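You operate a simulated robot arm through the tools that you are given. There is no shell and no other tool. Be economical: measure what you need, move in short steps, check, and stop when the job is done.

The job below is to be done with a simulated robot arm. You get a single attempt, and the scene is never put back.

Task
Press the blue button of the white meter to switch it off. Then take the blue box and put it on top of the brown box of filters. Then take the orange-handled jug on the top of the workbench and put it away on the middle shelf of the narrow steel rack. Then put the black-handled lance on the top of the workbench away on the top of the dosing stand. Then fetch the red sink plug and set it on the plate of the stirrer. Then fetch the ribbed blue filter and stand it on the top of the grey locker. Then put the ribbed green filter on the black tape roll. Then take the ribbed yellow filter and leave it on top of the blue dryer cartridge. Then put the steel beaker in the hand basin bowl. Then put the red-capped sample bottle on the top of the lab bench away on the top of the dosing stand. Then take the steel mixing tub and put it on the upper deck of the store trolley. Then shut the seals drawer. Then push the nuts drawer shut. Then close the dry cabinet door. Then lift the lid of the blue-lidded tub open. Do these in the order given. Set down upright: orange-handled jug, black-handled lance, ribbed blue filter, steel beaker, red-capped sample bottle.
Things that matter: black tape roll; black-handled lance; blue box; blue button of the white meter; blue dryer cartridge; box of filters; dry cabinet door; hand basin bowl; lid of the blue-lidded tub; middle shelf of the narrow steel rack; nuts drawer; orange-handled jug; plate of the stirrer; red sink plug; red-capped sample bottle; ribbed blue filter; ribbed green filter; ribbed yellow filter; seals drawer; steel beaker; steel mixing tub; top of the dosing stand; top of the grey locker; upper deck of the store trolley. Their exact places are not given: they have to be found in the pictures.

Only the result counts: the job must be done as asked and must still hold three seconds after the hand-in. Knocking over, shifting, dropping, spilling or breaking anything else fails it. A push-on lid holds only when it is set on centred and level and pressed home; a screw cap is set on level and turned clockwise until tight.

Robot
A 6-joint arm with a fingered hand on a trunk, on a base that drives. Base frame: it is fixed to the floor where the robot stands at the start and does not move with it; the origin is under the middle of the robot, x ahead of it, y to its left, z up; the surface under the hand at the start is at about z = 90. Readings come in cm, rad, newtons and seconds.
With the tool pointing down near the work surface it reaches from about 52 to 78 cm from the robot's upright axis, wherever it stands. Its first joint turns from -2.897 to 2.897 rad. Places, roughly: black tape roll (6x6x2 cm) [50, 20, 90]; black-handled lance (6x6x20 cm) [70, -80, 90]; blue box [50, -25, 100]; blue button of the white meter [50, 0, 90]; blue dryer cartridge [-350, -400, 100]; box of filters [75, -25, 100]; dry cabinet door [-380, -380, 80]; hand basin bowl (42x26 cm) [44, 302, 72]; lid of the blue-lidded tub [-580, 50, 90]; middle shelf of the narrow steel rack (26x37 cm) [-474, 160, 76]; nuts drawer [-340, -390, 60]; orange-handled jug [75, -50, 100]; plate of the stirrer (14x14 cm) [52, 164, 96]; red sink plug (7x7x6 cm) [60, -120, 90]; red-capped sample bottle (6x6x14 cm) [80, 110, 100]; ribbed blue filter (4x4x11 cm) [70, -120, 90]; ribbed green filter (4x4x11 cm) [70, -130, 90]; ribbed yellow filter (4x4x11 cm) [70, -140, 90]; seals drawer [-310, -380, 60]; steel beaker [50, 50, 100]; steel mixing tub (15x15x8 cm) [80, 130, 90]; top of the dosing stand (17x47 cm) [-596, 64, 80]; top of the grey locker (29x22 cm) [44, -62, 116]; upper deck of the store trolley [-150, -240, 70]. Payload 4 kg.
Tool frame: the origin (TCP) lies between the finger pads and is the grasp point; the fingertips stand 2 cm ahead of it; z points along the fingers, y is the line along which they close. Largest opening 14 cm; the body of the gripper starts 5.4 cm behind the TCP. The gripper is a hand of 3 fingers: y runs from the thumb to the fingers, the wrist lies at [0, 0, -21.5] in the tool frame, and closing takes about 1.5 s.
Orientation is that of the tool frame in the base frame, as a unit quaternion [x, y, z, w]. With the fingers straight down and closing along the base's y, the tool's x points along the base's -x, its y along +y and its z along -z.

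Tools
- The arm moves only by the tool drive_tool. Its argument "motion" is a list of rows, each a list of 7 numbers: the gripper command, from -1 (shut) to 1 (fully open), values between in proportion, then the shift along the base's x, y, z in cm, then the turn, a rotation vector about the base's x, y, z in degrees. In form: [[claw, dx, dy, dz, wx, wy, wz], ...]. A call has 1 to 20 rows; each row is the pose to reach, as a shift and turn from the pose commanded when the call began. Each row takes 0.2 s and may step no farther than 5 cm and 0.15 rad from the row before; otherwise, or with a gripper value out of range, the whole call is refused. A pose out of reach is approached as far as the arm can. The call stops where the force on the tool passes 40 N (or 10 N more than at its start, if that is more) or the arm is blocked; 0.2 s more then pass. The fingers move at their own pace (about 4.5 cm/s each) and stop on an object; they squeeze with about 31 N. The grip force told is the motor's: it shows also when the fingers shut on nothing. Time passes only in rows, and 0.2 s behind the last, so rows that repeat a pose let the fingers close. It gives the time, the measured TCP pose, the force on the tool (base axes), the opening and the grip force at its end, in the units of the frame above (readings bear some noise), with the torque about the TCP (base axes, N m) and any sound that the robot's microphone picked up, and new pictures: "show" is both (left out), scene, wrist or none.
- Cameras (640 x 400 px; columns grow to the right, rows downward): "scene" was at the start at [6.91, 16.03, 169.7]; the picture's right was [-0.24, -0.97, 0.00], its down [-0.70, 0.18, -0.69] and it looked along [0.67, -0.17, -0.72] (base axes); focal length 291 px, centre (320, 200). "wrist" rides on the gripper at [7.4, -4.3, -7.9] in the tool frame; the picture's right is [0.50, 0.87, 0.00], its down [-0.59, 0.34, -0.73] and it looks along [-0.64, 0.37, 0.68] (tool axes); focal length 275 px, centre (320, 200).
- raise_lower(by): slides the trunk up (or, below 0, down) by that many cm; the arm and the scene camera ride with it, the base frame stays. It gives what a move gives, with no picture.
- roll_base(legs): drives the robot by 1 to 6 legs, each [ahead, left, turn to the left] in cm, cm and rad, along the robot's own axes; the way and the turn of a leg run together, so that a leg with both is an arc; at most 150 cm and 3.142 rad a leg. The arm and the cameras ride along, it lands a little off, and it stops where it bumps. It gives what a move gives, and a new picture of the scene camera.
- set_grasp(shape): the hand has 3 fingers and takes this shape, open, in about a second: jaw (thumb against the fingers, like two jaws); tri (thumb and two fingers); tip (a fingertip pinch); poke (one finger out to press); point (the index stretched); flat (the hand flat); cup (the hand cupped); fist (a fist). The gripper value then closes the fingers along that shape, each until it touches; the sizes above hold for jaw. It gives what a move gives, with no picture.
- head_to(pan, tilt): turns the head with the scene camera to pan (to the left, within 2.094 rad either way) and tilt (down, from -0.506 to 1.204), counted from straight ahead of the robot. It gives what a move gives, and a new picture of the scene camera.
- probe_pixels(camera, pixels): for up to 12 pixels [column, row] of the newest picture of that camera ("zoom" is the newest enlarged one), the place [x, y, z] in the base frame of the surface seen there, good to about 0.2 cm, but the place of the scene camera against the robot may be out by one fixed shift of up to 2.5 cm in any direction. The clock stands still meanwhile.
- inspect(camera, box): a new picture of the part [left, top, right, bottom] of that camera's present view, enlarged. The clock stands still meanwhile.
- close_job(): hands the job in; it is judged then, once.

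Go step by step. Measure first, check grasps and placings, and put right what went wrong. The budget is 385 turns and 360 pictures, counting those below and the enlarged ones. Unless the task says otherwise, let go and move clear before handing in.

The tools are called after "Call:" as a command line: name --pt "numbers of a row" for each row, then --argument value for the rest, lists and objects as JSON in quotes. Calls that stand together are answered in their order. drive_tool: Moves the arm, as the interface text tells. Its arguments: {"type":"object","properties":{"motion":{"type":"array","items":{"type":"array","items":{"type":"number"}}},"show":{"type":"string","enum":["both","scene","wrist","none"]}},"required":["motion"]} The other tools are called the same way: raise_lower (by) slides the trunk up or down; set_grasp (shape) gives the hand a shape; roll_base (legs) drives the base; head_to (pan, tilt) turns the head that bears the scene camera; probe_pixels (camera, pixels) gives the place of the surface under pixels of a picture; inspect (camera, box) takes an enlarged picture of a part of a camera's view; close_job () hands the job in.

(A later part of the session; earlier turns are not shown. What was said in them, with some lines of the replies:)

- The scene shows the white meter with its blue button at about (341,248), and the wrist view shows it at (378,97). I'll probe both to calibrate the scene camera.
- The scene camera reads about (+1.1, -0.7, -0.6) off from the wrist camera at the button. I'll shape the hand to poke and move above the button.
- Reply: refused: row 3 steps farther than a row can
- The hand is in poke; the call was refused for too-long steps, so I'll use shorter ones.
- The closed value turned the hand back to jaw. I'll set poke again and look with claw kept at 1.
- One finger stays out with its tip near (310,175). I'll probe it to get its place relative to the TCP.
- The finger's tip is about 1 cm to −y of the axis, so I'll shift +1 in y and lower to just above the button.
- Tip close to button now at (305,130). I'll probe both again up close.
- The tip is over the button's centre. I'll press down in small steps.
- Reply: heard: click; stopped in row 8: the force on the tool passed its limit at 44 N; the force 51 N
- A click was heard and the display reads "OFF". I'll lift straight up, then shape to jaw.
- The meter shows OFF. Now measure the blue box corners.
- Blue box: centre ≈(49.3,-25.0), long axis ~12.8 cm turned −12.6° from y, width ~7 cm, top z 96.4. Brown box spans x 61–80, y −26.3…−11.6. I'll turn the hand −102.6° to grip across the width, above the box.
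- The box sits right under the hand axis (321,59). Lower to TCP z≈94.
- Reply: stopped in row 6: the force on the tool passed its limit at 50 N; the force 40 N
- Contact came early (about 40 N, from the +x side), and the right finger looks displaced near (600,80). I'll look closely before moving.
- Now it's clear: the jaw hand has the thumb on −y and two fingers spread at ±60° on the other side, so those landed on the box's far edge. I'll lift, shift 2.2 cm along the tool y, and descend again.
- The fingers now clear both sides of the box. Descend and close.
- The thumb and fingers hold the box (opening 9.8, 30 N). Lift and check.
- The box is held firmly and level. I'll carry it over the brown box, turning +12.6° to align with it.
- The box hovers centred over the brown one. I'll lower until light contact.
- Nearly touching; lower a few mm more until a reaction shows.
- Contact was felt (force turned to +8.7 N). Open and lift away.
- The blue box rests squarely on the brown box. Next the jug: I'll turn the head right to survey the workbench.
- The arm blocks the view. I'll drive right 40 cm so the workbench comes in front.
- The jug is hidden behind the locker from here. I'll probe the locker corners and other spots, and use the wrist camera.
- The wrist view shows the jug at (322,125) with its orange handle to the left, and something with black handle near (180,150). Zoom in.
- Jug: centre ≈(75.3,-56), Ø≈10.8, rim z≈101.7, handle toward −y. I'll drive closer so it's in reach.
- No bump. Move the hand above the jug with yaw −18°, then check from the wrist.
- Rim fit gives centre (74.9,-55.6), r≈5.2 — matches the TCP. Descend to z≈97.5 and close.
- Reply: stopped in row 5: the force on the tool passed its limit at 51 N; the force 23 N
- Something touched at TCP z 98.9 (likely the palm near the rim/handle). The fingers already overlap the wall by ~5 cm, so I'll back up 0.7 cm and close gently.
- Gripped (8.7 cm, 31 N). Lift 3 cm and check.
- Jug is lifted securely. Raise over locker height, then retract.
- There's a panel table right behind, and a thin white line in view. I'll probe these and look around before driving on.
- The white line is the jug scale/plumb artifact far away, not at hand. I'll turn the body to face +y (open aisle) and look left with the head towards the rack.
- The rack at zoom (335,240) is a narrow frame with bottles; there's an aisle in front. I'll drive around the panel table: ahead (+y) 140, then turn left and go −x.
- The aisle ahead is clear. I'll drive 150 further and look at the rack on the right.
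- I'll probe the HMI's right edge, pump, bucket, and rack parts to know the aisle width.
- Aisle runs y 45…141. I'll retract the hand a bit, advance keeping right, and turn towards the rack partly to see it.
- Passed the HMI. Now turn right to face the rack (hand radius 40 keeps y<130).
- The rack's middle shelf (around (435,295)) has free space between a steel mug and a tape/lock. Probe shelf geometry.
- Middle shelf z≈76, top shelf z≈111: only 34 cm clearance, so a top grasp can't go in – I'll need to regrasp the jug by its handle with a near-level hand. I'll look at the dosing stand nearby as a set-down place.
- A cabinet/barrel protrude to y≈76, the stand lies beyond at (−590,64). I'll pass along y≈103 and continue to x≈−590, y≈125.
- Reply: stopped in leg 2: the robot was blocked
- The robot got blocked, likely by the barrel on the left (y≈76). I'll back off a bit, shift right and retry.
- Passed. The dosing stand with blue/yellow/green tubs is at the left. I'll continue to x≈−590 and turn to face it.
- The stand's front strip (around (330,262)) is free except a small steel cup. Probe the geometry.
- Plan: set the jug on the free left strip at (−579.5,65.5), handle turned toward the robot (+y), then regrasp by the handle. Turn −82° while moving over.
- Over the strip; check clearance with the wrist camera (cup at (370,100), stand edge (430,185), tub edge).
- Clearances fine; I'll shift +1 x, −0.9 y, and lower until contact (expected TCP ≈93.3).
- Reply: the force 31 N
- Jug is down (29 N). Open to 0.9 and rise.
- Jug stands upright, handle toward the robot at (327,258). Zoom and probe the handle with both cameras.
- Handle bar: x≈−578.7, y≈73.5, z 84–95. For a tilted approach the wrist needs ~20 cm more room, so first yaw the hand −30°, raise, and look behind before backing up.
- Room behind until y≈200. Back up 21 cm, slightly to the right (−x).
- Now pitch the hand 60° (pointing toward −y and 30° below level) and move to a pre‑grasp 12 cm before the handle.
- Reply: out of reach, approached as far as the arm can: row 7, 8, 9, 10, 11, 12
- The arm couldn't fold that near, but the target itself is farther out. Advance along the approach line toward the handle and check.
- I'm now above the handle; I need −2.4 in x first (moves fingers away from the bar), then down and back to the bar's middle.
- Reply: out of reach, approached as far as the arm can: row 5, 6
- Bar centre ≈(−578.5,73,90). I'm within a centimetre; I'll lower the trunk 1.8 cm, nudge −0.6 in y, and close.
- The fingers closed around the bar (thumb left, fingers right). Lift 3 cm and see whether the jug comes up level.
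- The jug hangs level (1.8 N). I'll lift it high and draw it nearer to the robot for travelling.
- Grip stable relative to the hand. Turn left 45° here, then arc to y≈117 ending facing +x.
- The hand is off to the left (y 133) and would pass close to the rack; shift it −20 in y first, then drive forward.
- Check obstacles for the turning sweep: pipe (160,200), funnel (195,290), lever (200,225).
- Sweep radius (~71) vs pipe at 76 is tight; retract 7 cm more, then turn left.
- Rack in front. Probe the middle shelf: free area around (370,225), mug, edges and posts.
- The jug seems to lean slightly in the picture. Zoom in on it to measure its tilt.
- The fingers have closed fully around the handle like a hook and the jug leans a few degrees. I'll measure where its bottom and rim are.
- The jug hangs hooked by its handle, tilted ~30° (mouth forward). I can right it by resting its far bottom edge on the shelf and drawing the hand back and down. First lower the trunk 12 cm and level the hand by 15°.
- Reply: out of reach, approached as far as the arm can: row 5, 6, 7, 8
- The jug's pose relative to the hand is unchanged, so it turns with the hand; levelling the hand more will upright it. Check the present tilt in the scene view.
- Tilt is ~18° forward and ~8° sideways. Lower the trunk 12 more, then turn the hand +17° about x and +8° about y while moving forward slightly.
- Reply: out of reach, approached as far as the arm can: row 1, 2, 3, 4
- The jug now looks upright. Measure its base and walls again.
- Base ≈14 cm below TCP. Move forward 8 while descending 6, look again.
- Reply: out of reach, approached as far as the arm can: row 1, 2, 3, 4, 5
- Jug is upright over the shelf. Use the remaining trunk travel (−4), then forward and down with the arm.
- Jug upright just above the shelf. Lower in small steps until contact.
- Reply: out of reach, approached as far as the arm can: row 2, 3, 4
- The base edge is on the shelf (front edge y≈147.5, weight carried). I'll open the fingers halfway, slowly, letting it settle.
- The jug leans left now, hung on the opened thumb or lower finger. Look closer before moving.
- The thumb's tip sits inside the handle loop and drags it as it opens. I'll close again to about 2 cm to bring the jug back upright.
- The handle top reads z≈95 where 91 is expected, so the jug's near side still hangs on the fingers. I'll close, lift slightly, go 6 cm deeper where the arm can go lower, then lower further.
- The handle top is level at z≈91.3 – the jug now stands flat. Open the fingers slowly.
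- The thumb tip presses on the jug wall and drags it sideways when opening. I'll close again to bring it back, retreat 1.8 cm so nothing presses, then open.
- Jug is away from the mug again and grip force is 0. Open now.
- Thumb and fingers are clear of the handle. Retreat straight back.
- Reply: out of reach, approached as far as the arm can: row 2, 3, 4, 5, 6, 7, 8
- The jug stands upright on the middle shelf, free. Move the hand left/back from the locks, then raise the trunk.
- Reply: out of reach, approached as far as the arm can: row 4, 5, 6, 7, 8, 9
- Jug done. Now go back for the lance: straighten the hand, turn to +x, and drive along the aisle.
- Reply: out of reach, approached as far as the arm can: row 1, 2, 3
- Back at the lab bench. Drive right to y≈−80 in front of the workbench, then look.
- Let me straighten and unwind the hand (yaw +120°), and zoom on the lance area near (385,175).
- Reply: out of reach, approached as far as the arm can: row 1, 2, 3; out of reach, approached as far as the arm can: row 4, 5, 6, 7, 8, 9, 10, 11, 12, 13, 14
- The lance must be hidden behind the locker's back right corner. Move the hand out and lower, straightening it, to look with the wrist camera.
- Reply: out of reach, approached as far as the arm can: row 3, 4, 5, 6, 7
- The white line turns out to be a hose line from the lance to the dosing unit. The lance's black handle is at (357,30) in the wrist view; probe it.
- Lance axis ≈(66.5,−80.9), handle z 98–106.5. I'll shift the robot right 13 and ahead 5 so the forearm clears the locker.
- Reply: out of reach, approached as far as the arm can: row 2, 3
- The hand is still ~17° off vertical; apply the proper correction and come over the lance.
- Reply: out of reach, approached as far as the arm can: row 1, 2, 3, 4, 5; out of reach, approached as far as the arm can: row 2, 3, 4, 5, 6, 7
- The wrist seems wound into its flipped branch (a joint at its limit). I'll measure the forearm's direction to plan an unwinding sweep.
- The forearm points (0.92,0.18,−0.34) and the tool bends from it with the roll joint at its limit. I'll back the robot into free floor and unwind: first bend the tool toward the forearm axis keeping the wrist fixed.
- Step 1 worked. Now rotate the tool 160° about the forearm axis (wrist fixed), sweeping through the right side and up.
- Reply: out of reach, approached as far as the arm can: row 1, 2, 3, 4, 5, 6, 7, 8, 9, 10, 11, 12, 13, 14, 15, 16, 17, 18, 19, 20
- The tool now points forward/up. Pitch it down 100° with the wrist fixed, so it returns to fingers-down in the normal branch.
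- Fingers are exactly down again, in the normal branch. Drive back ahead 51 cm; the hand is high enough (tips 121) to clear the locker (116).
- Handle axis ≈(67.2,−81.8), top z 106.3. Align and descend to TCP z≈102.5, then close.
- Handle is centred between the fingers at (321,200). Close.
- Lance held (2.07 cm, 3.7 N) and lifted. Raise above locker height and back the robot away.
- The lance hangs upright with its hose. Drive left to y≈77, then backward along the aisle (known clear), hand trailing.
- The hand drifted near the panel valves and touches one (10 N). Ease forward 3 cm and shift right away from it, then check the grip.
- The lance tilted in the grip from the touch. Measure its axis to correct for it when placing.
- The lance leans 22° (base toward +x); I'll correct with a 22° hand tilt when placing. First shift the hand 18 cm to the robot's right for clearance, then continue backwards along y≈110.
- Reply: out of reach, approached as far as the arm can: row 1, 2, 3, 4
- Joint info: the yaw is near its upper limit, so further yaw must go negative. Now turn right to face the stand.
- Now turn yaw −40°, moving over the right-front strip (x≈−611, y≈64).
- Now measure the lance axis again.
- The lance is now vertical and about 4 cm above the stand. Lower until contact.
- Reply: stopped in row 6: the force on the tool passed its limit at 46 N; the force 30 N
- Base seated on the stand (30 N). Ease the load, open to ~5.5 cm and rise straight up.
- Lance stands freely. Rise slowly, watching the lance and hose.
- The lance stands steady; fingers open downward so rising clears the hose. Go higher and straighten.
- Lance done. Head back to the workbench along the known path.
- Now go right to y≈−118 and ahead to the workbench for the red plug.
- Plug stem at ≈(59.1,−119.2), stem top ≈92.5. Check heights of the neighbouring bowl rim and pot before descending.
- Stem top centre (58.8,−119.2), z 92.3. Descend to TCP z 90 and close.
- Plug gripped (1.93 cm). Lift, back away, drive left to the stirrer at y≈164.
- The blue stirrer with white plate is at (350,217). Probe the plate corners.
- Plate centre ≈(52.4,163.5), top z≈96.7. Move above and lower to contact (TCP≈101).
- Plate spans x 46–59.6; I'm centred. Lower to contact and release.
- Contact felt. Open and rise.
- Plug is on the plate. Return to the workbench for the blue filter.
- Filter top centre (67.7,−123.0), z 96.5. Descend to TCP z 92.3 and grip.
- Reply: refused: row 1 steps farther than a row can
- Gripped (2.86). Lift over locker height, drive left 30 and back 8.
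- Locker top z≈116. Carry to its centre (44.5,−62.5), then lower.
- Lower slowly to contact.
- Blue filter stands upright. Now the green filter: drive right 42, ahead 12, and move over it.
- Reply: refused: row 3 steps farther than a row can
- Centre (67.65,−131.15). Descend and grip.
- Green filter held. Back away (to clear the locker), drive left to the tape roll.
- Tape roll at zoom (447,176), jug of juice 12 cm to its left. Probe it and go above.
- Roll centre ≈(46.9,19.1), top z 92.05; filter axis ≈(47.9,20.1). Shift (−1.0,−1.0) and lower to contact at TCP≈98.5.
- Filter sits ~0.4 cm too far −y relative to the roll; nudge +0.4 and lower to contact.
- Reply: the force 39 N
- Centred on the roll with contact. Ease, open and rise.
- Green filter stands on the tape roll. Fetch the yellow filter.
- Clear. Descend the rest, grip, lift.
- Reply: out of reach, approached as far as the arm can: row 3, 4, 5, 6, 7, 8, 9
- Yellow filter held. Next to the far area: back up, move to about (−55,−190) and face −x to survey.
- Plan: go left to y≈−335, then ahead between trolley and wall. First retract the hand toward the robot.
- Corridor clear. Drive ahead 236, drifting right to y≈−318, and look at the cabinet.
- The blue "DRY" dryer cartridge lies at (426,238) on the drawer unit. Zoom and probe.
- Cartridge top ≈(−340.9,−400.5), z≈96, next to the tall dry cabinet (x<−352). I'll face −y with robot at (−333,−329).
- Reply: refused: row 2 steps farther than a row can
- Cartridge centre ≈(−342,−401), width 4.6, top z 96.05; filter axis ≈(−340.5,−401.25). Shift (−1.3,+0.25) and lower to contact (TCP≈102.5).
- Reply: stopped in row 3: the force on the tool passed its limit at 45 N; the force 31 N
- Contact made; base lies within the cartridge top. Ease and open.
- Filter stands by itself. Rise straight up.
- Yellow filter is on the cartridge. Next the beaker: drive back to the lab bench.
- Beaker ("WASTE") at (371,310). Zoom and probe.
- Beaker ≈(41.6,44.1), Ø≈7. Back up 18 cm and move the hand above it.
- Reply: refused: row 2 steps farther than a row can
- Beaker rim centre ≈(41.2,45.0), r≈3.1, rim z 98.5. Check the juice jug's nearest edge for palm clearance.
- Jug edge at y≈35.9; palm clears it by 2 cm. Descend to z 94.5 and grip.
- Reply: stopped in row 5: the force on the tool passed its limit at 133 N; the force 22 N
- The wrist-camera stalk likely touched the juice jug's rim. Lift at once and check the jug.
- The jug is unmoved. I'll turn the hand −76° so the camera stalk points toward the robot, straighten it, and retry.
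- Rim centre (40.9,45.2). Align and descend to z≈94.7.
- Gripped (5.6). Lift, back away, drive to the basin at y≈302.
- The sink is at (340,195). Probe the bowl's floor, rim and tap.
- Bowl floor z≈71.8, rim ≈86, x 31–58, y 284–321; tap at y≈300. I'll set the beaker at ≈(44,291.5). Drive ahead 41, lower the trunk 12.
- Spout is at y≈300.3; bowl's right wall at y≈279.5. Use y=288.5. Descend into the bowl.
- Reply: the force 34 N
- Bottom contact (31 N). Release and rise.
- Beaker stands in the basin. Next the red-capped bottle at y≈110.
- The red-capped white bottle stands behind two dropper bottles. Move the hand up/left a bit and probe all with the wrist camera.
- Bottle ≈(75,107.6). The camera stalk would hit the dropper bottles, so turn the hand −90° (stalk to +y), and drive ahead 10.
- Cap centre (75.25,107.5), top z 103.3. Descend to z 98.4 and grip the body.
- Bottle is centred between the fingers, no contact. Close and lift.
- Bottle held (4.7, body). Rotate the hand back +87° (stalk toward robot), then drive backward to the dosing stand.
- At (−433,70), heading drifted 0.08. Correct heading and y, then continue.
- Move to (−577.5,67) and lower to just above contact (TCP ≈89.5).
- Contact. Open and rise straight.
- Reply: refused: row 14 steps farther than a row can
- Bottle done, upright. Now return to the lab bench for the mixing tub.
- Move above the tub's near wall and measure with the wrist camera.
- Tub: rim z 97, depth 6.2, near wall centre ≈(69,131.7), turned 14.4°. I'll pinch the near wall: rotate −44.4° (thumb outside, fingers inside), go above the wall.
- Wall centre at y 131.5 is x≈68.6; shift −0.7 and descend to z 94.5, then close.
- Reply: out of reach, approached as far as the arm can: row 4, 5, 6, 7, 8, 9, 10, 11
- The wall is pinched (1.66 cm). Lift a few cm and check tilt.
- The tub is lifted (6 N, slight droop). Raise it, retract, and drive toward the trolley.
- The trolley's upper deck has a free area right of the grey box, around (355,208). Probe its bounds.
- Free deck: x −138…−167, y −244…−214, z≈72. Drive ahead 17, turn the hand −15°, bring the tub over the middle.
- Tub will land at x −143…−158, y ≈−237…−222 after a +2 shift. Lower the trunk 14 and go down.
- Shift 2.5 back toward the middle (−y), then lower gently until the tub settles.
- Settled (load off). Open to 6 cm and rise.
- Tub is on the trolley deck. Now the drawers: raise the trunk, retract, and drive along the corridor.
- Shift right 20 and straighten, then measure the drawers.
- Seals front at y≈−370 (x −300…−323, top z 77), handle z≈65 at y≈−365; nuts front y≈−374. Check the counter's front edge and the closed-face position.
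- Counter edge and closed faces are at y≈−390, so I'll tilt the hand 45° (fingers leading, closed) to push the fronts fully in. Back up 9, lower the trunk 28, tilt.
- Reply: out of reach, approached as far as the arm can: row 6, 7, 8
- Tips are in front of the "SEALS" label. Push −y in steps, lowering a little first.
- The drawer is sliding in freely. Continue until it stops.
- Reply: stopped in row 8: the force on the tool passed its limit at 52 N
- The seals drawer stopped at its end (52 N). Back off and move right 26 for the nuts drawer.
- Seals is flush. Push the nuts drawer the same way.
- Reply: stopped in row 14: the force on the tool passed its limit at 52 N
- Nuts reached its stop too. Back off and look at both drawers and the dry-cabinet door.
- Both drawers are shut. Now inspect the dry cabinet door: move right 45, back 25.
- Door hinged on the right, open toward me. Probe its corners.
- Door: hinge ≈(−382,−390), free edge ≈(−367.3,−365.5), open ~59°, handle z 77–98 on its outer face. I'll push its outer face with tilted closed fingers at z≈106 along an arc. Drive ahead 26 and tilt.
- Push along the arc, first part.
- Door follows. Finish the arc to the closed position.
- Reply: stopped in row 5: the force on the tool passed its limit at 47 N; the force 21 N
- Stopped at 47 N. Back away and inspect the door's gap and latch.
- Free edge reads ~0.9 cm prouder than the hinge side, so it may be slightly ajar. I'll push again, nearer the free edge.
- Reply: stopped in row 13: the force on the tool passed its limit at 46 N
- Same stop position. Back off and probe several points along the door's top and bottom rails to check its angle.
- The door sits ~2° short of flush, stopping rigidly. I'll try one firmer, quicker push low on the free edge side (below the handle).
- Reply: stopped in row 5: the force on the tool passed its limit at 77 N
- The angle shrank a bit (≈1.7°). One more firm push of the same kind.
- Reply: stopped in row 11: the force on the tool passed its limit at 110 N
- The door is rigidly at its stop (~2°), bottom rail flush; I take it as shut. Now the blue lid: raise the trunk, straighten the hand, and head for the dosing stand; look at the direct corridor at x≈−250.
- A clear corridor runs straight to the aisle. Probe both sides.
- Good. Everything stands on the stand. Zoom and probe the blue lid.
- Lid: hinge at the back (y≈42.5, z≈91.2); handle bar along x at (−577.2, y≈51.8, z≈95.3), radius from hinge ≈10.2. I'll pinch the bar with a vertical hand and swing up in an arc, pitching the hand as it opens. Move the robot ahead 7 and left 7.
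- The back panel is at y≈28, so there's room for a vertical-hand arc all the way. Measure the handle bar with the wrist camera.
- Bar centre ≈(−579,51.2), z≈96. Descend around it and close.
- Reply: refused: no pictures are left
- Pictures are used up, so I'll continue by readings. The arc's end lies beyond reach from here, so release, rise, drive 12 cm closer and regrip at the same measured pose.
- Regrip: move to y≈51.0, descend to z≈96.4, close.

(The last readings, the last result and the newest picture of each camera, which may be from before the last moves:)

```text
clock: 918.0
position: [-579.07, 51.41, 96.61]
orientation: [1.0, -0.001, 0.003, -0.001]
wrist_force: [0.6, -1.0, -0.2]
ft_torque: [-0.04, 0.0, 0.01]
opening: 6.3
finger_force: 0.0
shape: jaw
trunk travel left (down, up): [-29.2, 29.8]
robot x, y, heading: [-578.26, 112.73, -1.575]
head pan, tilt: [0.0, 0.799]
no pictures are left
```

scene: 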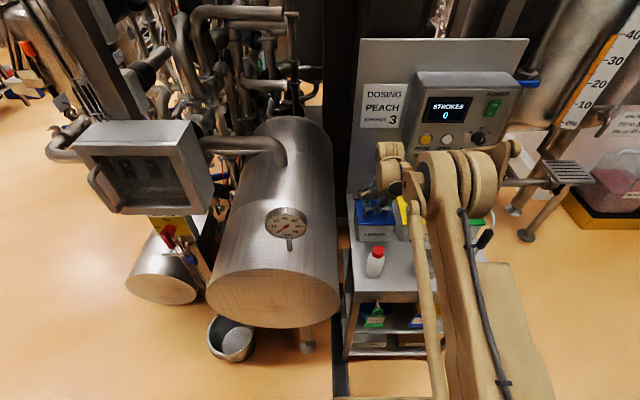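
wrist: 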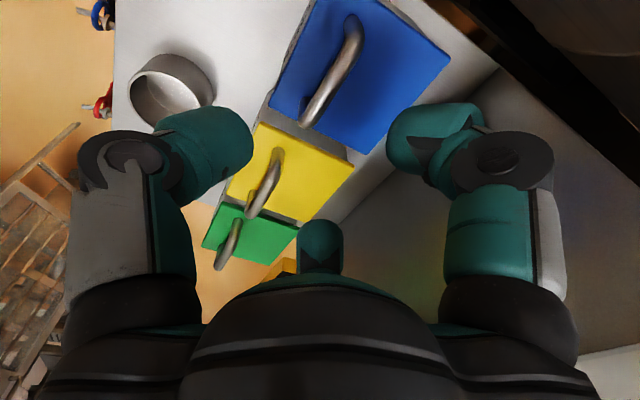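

Call:
drive_tool --pt "-0.1 0 -0.5 -0.2 0 0 0" --pt "-0.5 0 -0.5 -0.2 0 0 0" --pt "-1 0 -0.5 -0.2 0 0 0" --pt "-1 0 -0.5 -0.2 0 0 0" --pt "-1 0 -0.5 -0.2 0 0 0" --pt "-1 0 -0.5 -0.2 0 0 0" --pt "-1 0 -0.5 -0.2 0 0 0" --show "none"

```text
clock: 919.6
position: [-579.05, 50.83, 96.27]
orientation: [1.0, -0.001, 0.003, -0.001]
wrist_force: [0.4, -8.9, -7.5]
ft_torque: [0.07, -0.01, -0.04]
opening: 2.39
finger_force: 30.8
shape: jaw
trunk travel left (down, up): [-29.2, 29.8]
robot x, y, heading: [-578.53, 113.2, -1.575]
head pan, tilt: [0.0, 0.799]
no pictures are left
```

Bar gripped (2.4 cm). Lift along the arc to 30°.

Call:
drive_tool --pt "-1 0 -0.45 0.74 0 0 0" --pt "-1 0 -0.97 1.45 0 0 0" --pt "-1 0 -1.55 2.1 0 0 0" --pt "-1 0 -2.17 2.72 0 0 0" --pt "-1 0 -2.85 3.25 0 0 0" --pt "-1 0 -3.58 3.75 0 0 0" --pt "-1 0 -3.58 3.75 0 0 0" --show "none"

```text
clock: 921.2
position: [-579.04, 46.97, 99.95]
orientation: [1.0, -0.001, 0.002, -0.002]
wrist_force: [2.1, -9.1, -16.1]
ft_torque: [0.06, 0.02, 0.0]
opening: 2.21
finger_force: 31.3
shape: jaw
trunk travel left (down, up): [-29.2, 29.8]
robot x, y, heading: [-578.1, 113.15, -1.568]
head pan, tilt: [0.0, 0.799]
no pictures are left
```

The force is purely radial (toward the hinge), so the lid is turning about its hinge; my radius is slightly large. Continue with a corrected arc in short steps.

Call:
drive_tool --pt "-1 0 -0.75 0.1 0 0 0" --pt "-1 0 -1.54 0.29 0 0 0" --pt "-1 0 -2.25 0.55 0 0 0" --pt "-1 0 -2.95 0.74 0 0 0" --pt "-1 0 -2.95 0.74 0 0 0" --show "none"

```text
clock: 922.4
position: [-579.12, 43.99, 100.62]
orientation: [1.0, -0.001, 0.003, -0.003]
wrist_force: [1.0, -4.3, -17.6]
ft_torque: [0.03, 0.03, -0.01]
opening: 2.08
finger_force: 30.9
shape: jaw
trunk travel left (down, up): [-29.2, 29.8]
robot x, y, heading: [-578.62, 112.89, -1.574]
head pan, tilt: [0.0, 0.799]
no pictures are left
```

Force direction matches the lid angle (≈42° open so far; hinge ≈(41.2,89.5), r≈11.6). Continue the arc.

Call:
drive_tool --pt "-1 0 -0.8 -0.1 0 0 0" --pt "-1 0 -1.56 -0.14 0 0 0" --pt "-1 0 -2.35 -0.1 0 0 0" --pt "-1 0 -3.12 -0.08 0 0 0" --pt "-1 0 -3.9 -0.15 0 0 0" --pt "-1 0 -4.66 -0.25 0 0 0" --pt "-1 0 -4.66 -0.25 0 0 0" --show "none"

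```text
clock: 924.0
position: [-579.17, 39.42, 100.47]
orientation: [1.0, 0.0, 0.003, -0.001]
wrist_force: [-1.9, 1.5, -9.5]
ft_torque: [0.02, -0.01, -0.03]
opening: 2.0
finger_force: 31.2
shape: jaw
trunk travel left (down, up): [-29.2, 29.8]
robot x, y, heading: [-578.26, 112.99, -1.576]
head pan, tilt: [0.0, 0.799]
no pictures are left
```

≈66° open, force still consistent. Go on to ≈86°.

Call:
drive_tool --pt "-1 0 -0.75 -0.18 0 0 0" --pt "-1 0 -1.5 -0.38 0 0 0" --pt "-1 0 -2.2 -0.64 0 0 0" --pt "-1 0 -2.92 -0.95 0 0 0" --pt "-1 0 -3.62 -1.32 0 0 0" --pt "-1 0 -3.62 -1.32 0 0 0" --show "none"

```text
clock: 925.4
position: [-578.98, 35.99, 99.22]
orientation: [1.0, -0.001, 0.002, 0.0]
wrist_force: [1.1, 6.8, -4.8]
ft_torque: [0.32, 0.06, -0.02]
opening: 2.06
finger_force: 30.8
shape: jaw
trunk travel left (down, up): [-29.2, 29.8]
robot x, y, heading: [-578.39, 113.29, -1.571]
head pan, tilt: [0.0, 0.799]
no pictures are left
```

≈84° open. Try a little further.

Call:
drive_tool --pt "-1 0 -0.4 -0.25 0 0 0" --pt "-1 0 -0.8 -0.5 0 0 0" --pt "-1 0 -1.2 -0.78 0 0 0" --pt "-1 0 -1.2 -0.78 0 0 0" --show "none"

```text
clock: 926.4
position: [-579.04, 34.81, 98.47]
orientation: [1.0, -0.001, 0.003, -0.001]
wrist_force: [-0.7, 6.5, -2.2]
ft_torque: [0.31, 0.01, 0.02]
opening: 2.05
finger_force: 30.7
shape: jaw
trunk travel left (down, up): [-29.2, 29.8]
robot x, y, heading: [-578.6, 112.99, -1.579]
head pan, tilt: [0.0, 0.799]
no pictures are left
```

≈92° with little force. Go slightly further, then open only a little and rise straight up.

Call:
drive_tool --pt "-1 0 -0.4 -0.3 0 0 0" --pt "-1 0 -0.7 -0.55 0 0 0" --pt "-1 0 -0.7 -0.55 0 0 0" --show "none"

```text
clock: 927.2
position: [-579.01, 34.03, 97.96]
orientation: [1.0, 0.0, 0.003, -0.001]
wrist_force: [-1.0, 4.8, -1.3]
ft_torque: [0.21, -0.02, 0.02]
opening: 2.02
finger_force: 31.0
shape: jaw
trunk travel left (down, up): [-29.2, 29.8]
robot x, y, heading: [-578.39, 113.27, -1.575]
head pan, tilt: [0.0, 0.799]
no pictures are left
```

Call:
drive_tool --pt "-0.8 0 0 0 0 0 0" --pt "-0.6 0 0 0 0 0 0" --pt "-0.5 0 0 0 0 0 0" --pt "-0.5 0 0 0 0 0 0" --show "none"

```text
clock: 928.2
position: [-579.07, 33.98, 97.85]
orientation: [1.0, -0.002, 0.003, -0.001]
wrist_force: [0.2, -0.5, -0.2]
ft_torque: [-0.03, -0.02, -0.02]
opening: 3.44
finger_force: 0.1
shape: jaw
trunk travel left (down, up): [-29.2, 29.8]
robot x, y, heading: [-578.25, 113.07, -1.57]
head pan, tilt: [0.0, 0.799]
no pictures are left
```

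Released with no load. Rise straight up in small steps.

Call:
drive_tool --pt "-0.5 0 0 0.8 0 0 0" --pt "-0.5 0 0 1.6 0 0 0" --pt "-0.5 0 0 2.4 0 0 0" --pt "-0.5 0 0 3.2 0 0 0" --pt "-0.5 0 0 4.2 0 0 0" --pt "-0.5 0 0 5.5 0 0 0" --show "none"

```text
clock: 929.6
position: [-578.99, 34.05, 103.5]
orientation: [1.0, -0.001, 0.002, 0.0]
wrist_force: [0.2, -0.2, 0.1]
ft_torque: [-0.02, 0.0, -0.02]
opening: 3.52
finger_force: 0.2
shape: jaw
trunk travel left (down, up): [-29.2, 29.8]
robot x, y, heading: [-578.5, 112.88, -1.576]
head pan, tilt: [0.0, 0.799]
no pictures are left
```

No load at all. Rise clear to z≈118, come forward over the tub, and check by touch that the lid isn't down (closed handle top would be at z 96.6).

Call:
drive_tool --pt "-0.5 0 0 4 0 0 0" --pt "-0.5 0 0 8.5 0 0 0" --pt "-0.5 0 0 13 0 0 0" --pt "-0.5 0 4 15 0 0 0" --pt "-1 0 8.5 15 0 0 0" --pt "-1 0 13 15 0 0 0" --pt "-1 0 17.5 15 0 0 0" --pt "-1 0 18.5 12 0 0 0" --pt "-1 0 18.5 8 0 0 0" --pt "-1 0 18.5 4 0 0 0" --pt "-1 0 18.5 1 0 0 0" --show "none"

```text
clock: 932.0
position: [-579.06, 52.53, 104.28]
orientation: [1.0, -0.001, 0.003, 0.0]
wrist_force: [0.0, -0.3, -0.3]
ft_torque: [0.01, 0.02, -0.02]
opening: 0.0
finger_force: 31.0
shape: jaw
trunk travel left (down, up): [-29.2, 29.8]
robot x, y, heading: [-578.27, 112.74, -1.572]
head pan, tilt: [0.0, 0.799]
no pictures are left
```

Call:
drive_tool --pt "-1 0 -0.8 -2 0 0 0" --pt "-1 0 -0.8 -4 0 0 0" --pt "-1 0 -0.8 -5.5 0 0 0" --pt "-1 0 -0.8 -6.5 0 0 0" --pt "-1 0 -0.8 -7.5 0 0 0" --pt "-1 0 -0.8 -8.5 0 0 0" --pt "-1 0 -0.8 -8.5 0 0 0" --show "none"

```text
clock: 933.6
position: [-579.21, 51.72, 95.85]
orientation: [1.0, -0.001, 0.002, -0.001]
wrist_force: [0.4, 0.6, 0.8]
ft_torque: [-0.02, -0.01, 0.0]
opening: 0.0
finger_force: 31.4
shape: jaw
trunk travel left (down, up): [-29.2, 29.8]
robot x, y, heading: [-578.52, 112.96, -1.579]
head pan, tilt: [0.0, 0.799]
no pictures are left
```

No contact where the closed handle would be, so the lid stays open. Rise straight, draw back and move clear.

Call:
drive_tool --pt "-1 0 0.5 4 0 0 0" --pt "-1 0 1 8.5 0 0 0" --pt "-1 0 1 13 0 0 0" --pt "-1 0 1 17.5 0 0 0" --pt "-1 0 1 22 0 0 0" --pt "-1 0 1 26 0 0 0" --pt "-1 0 4 28 0 0 0" --pt "-1 0 8 30 0 0 0" --show "none"

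Call:
roll_base --legs '[[-22, 0, 0]]'

```text
clock: 935.4
position: [-579.11, 60.22, 126.24]
orientation: [1.0, -0.001, 0.003, 0.0]
wrist_force: [0.2, -0.2, 0.4]
ft_torque: [-0.02, 0.0, 0.0]
opening: 0.0
finger_force: 30.8
shape: jaw
trunk travel left (down, up): [-29.2, 29.8]
robot x, y, heading: [-578.51, 113.04, -1.575]
head pan, tilt: [0.0, 0.799]
no pictures are left
```

```text
clock: 937.1
position: [-579.45, 82.32, 126.13]
orientation: [1.0, -0.005, 0.002, -0.001]
wrist_force: [-0.5, -0.4, 0.2]
ft_torque: [-0.04, -0.01, 0.01]
opening: 0.0
finger_force: 31.5
shape: jaw
trunk travel left (down, up): [-29.2, 29.8]
robot x, y, heading: [-578.2, 135.29, -1.578]
head pan, tilt: [0.0, 0.799]
```

The hand is empty and clear of everything, so I'm handing the job in.

Call:
close_job

```text
The job is handed in.
```

I worked through all 15 steps in the order given and handed the job in, but two results are less certain than the rest.

- **Dry cabinet door:** it came to a hard stop about 2° short of flush. Three firmer pushes, up to about 110 N, left it at roughly the same angle, so I took that as shut.
- **Blue tub lid:** the picture budget ran out before this step, so I lifted it by force and position readings only. I swung it to roughly 97°. I then lowered the closed fingers to where the shut handle would be and touched nothing, so I believe it is staying open.

Two unplanned contacts happened on the way:

- **Juice jug:** the hand hit something near the rim of the jug beside the steel beaker, most likely with the wrist camera's stalk. The jug looked unmoved and unspilled in the next picture.
- **Valve lever:** while I carried the lance, it or the hand touched a valve lever on the control panel. The lever looked unchanged, and I corrected the lance's tilt before setting it down.
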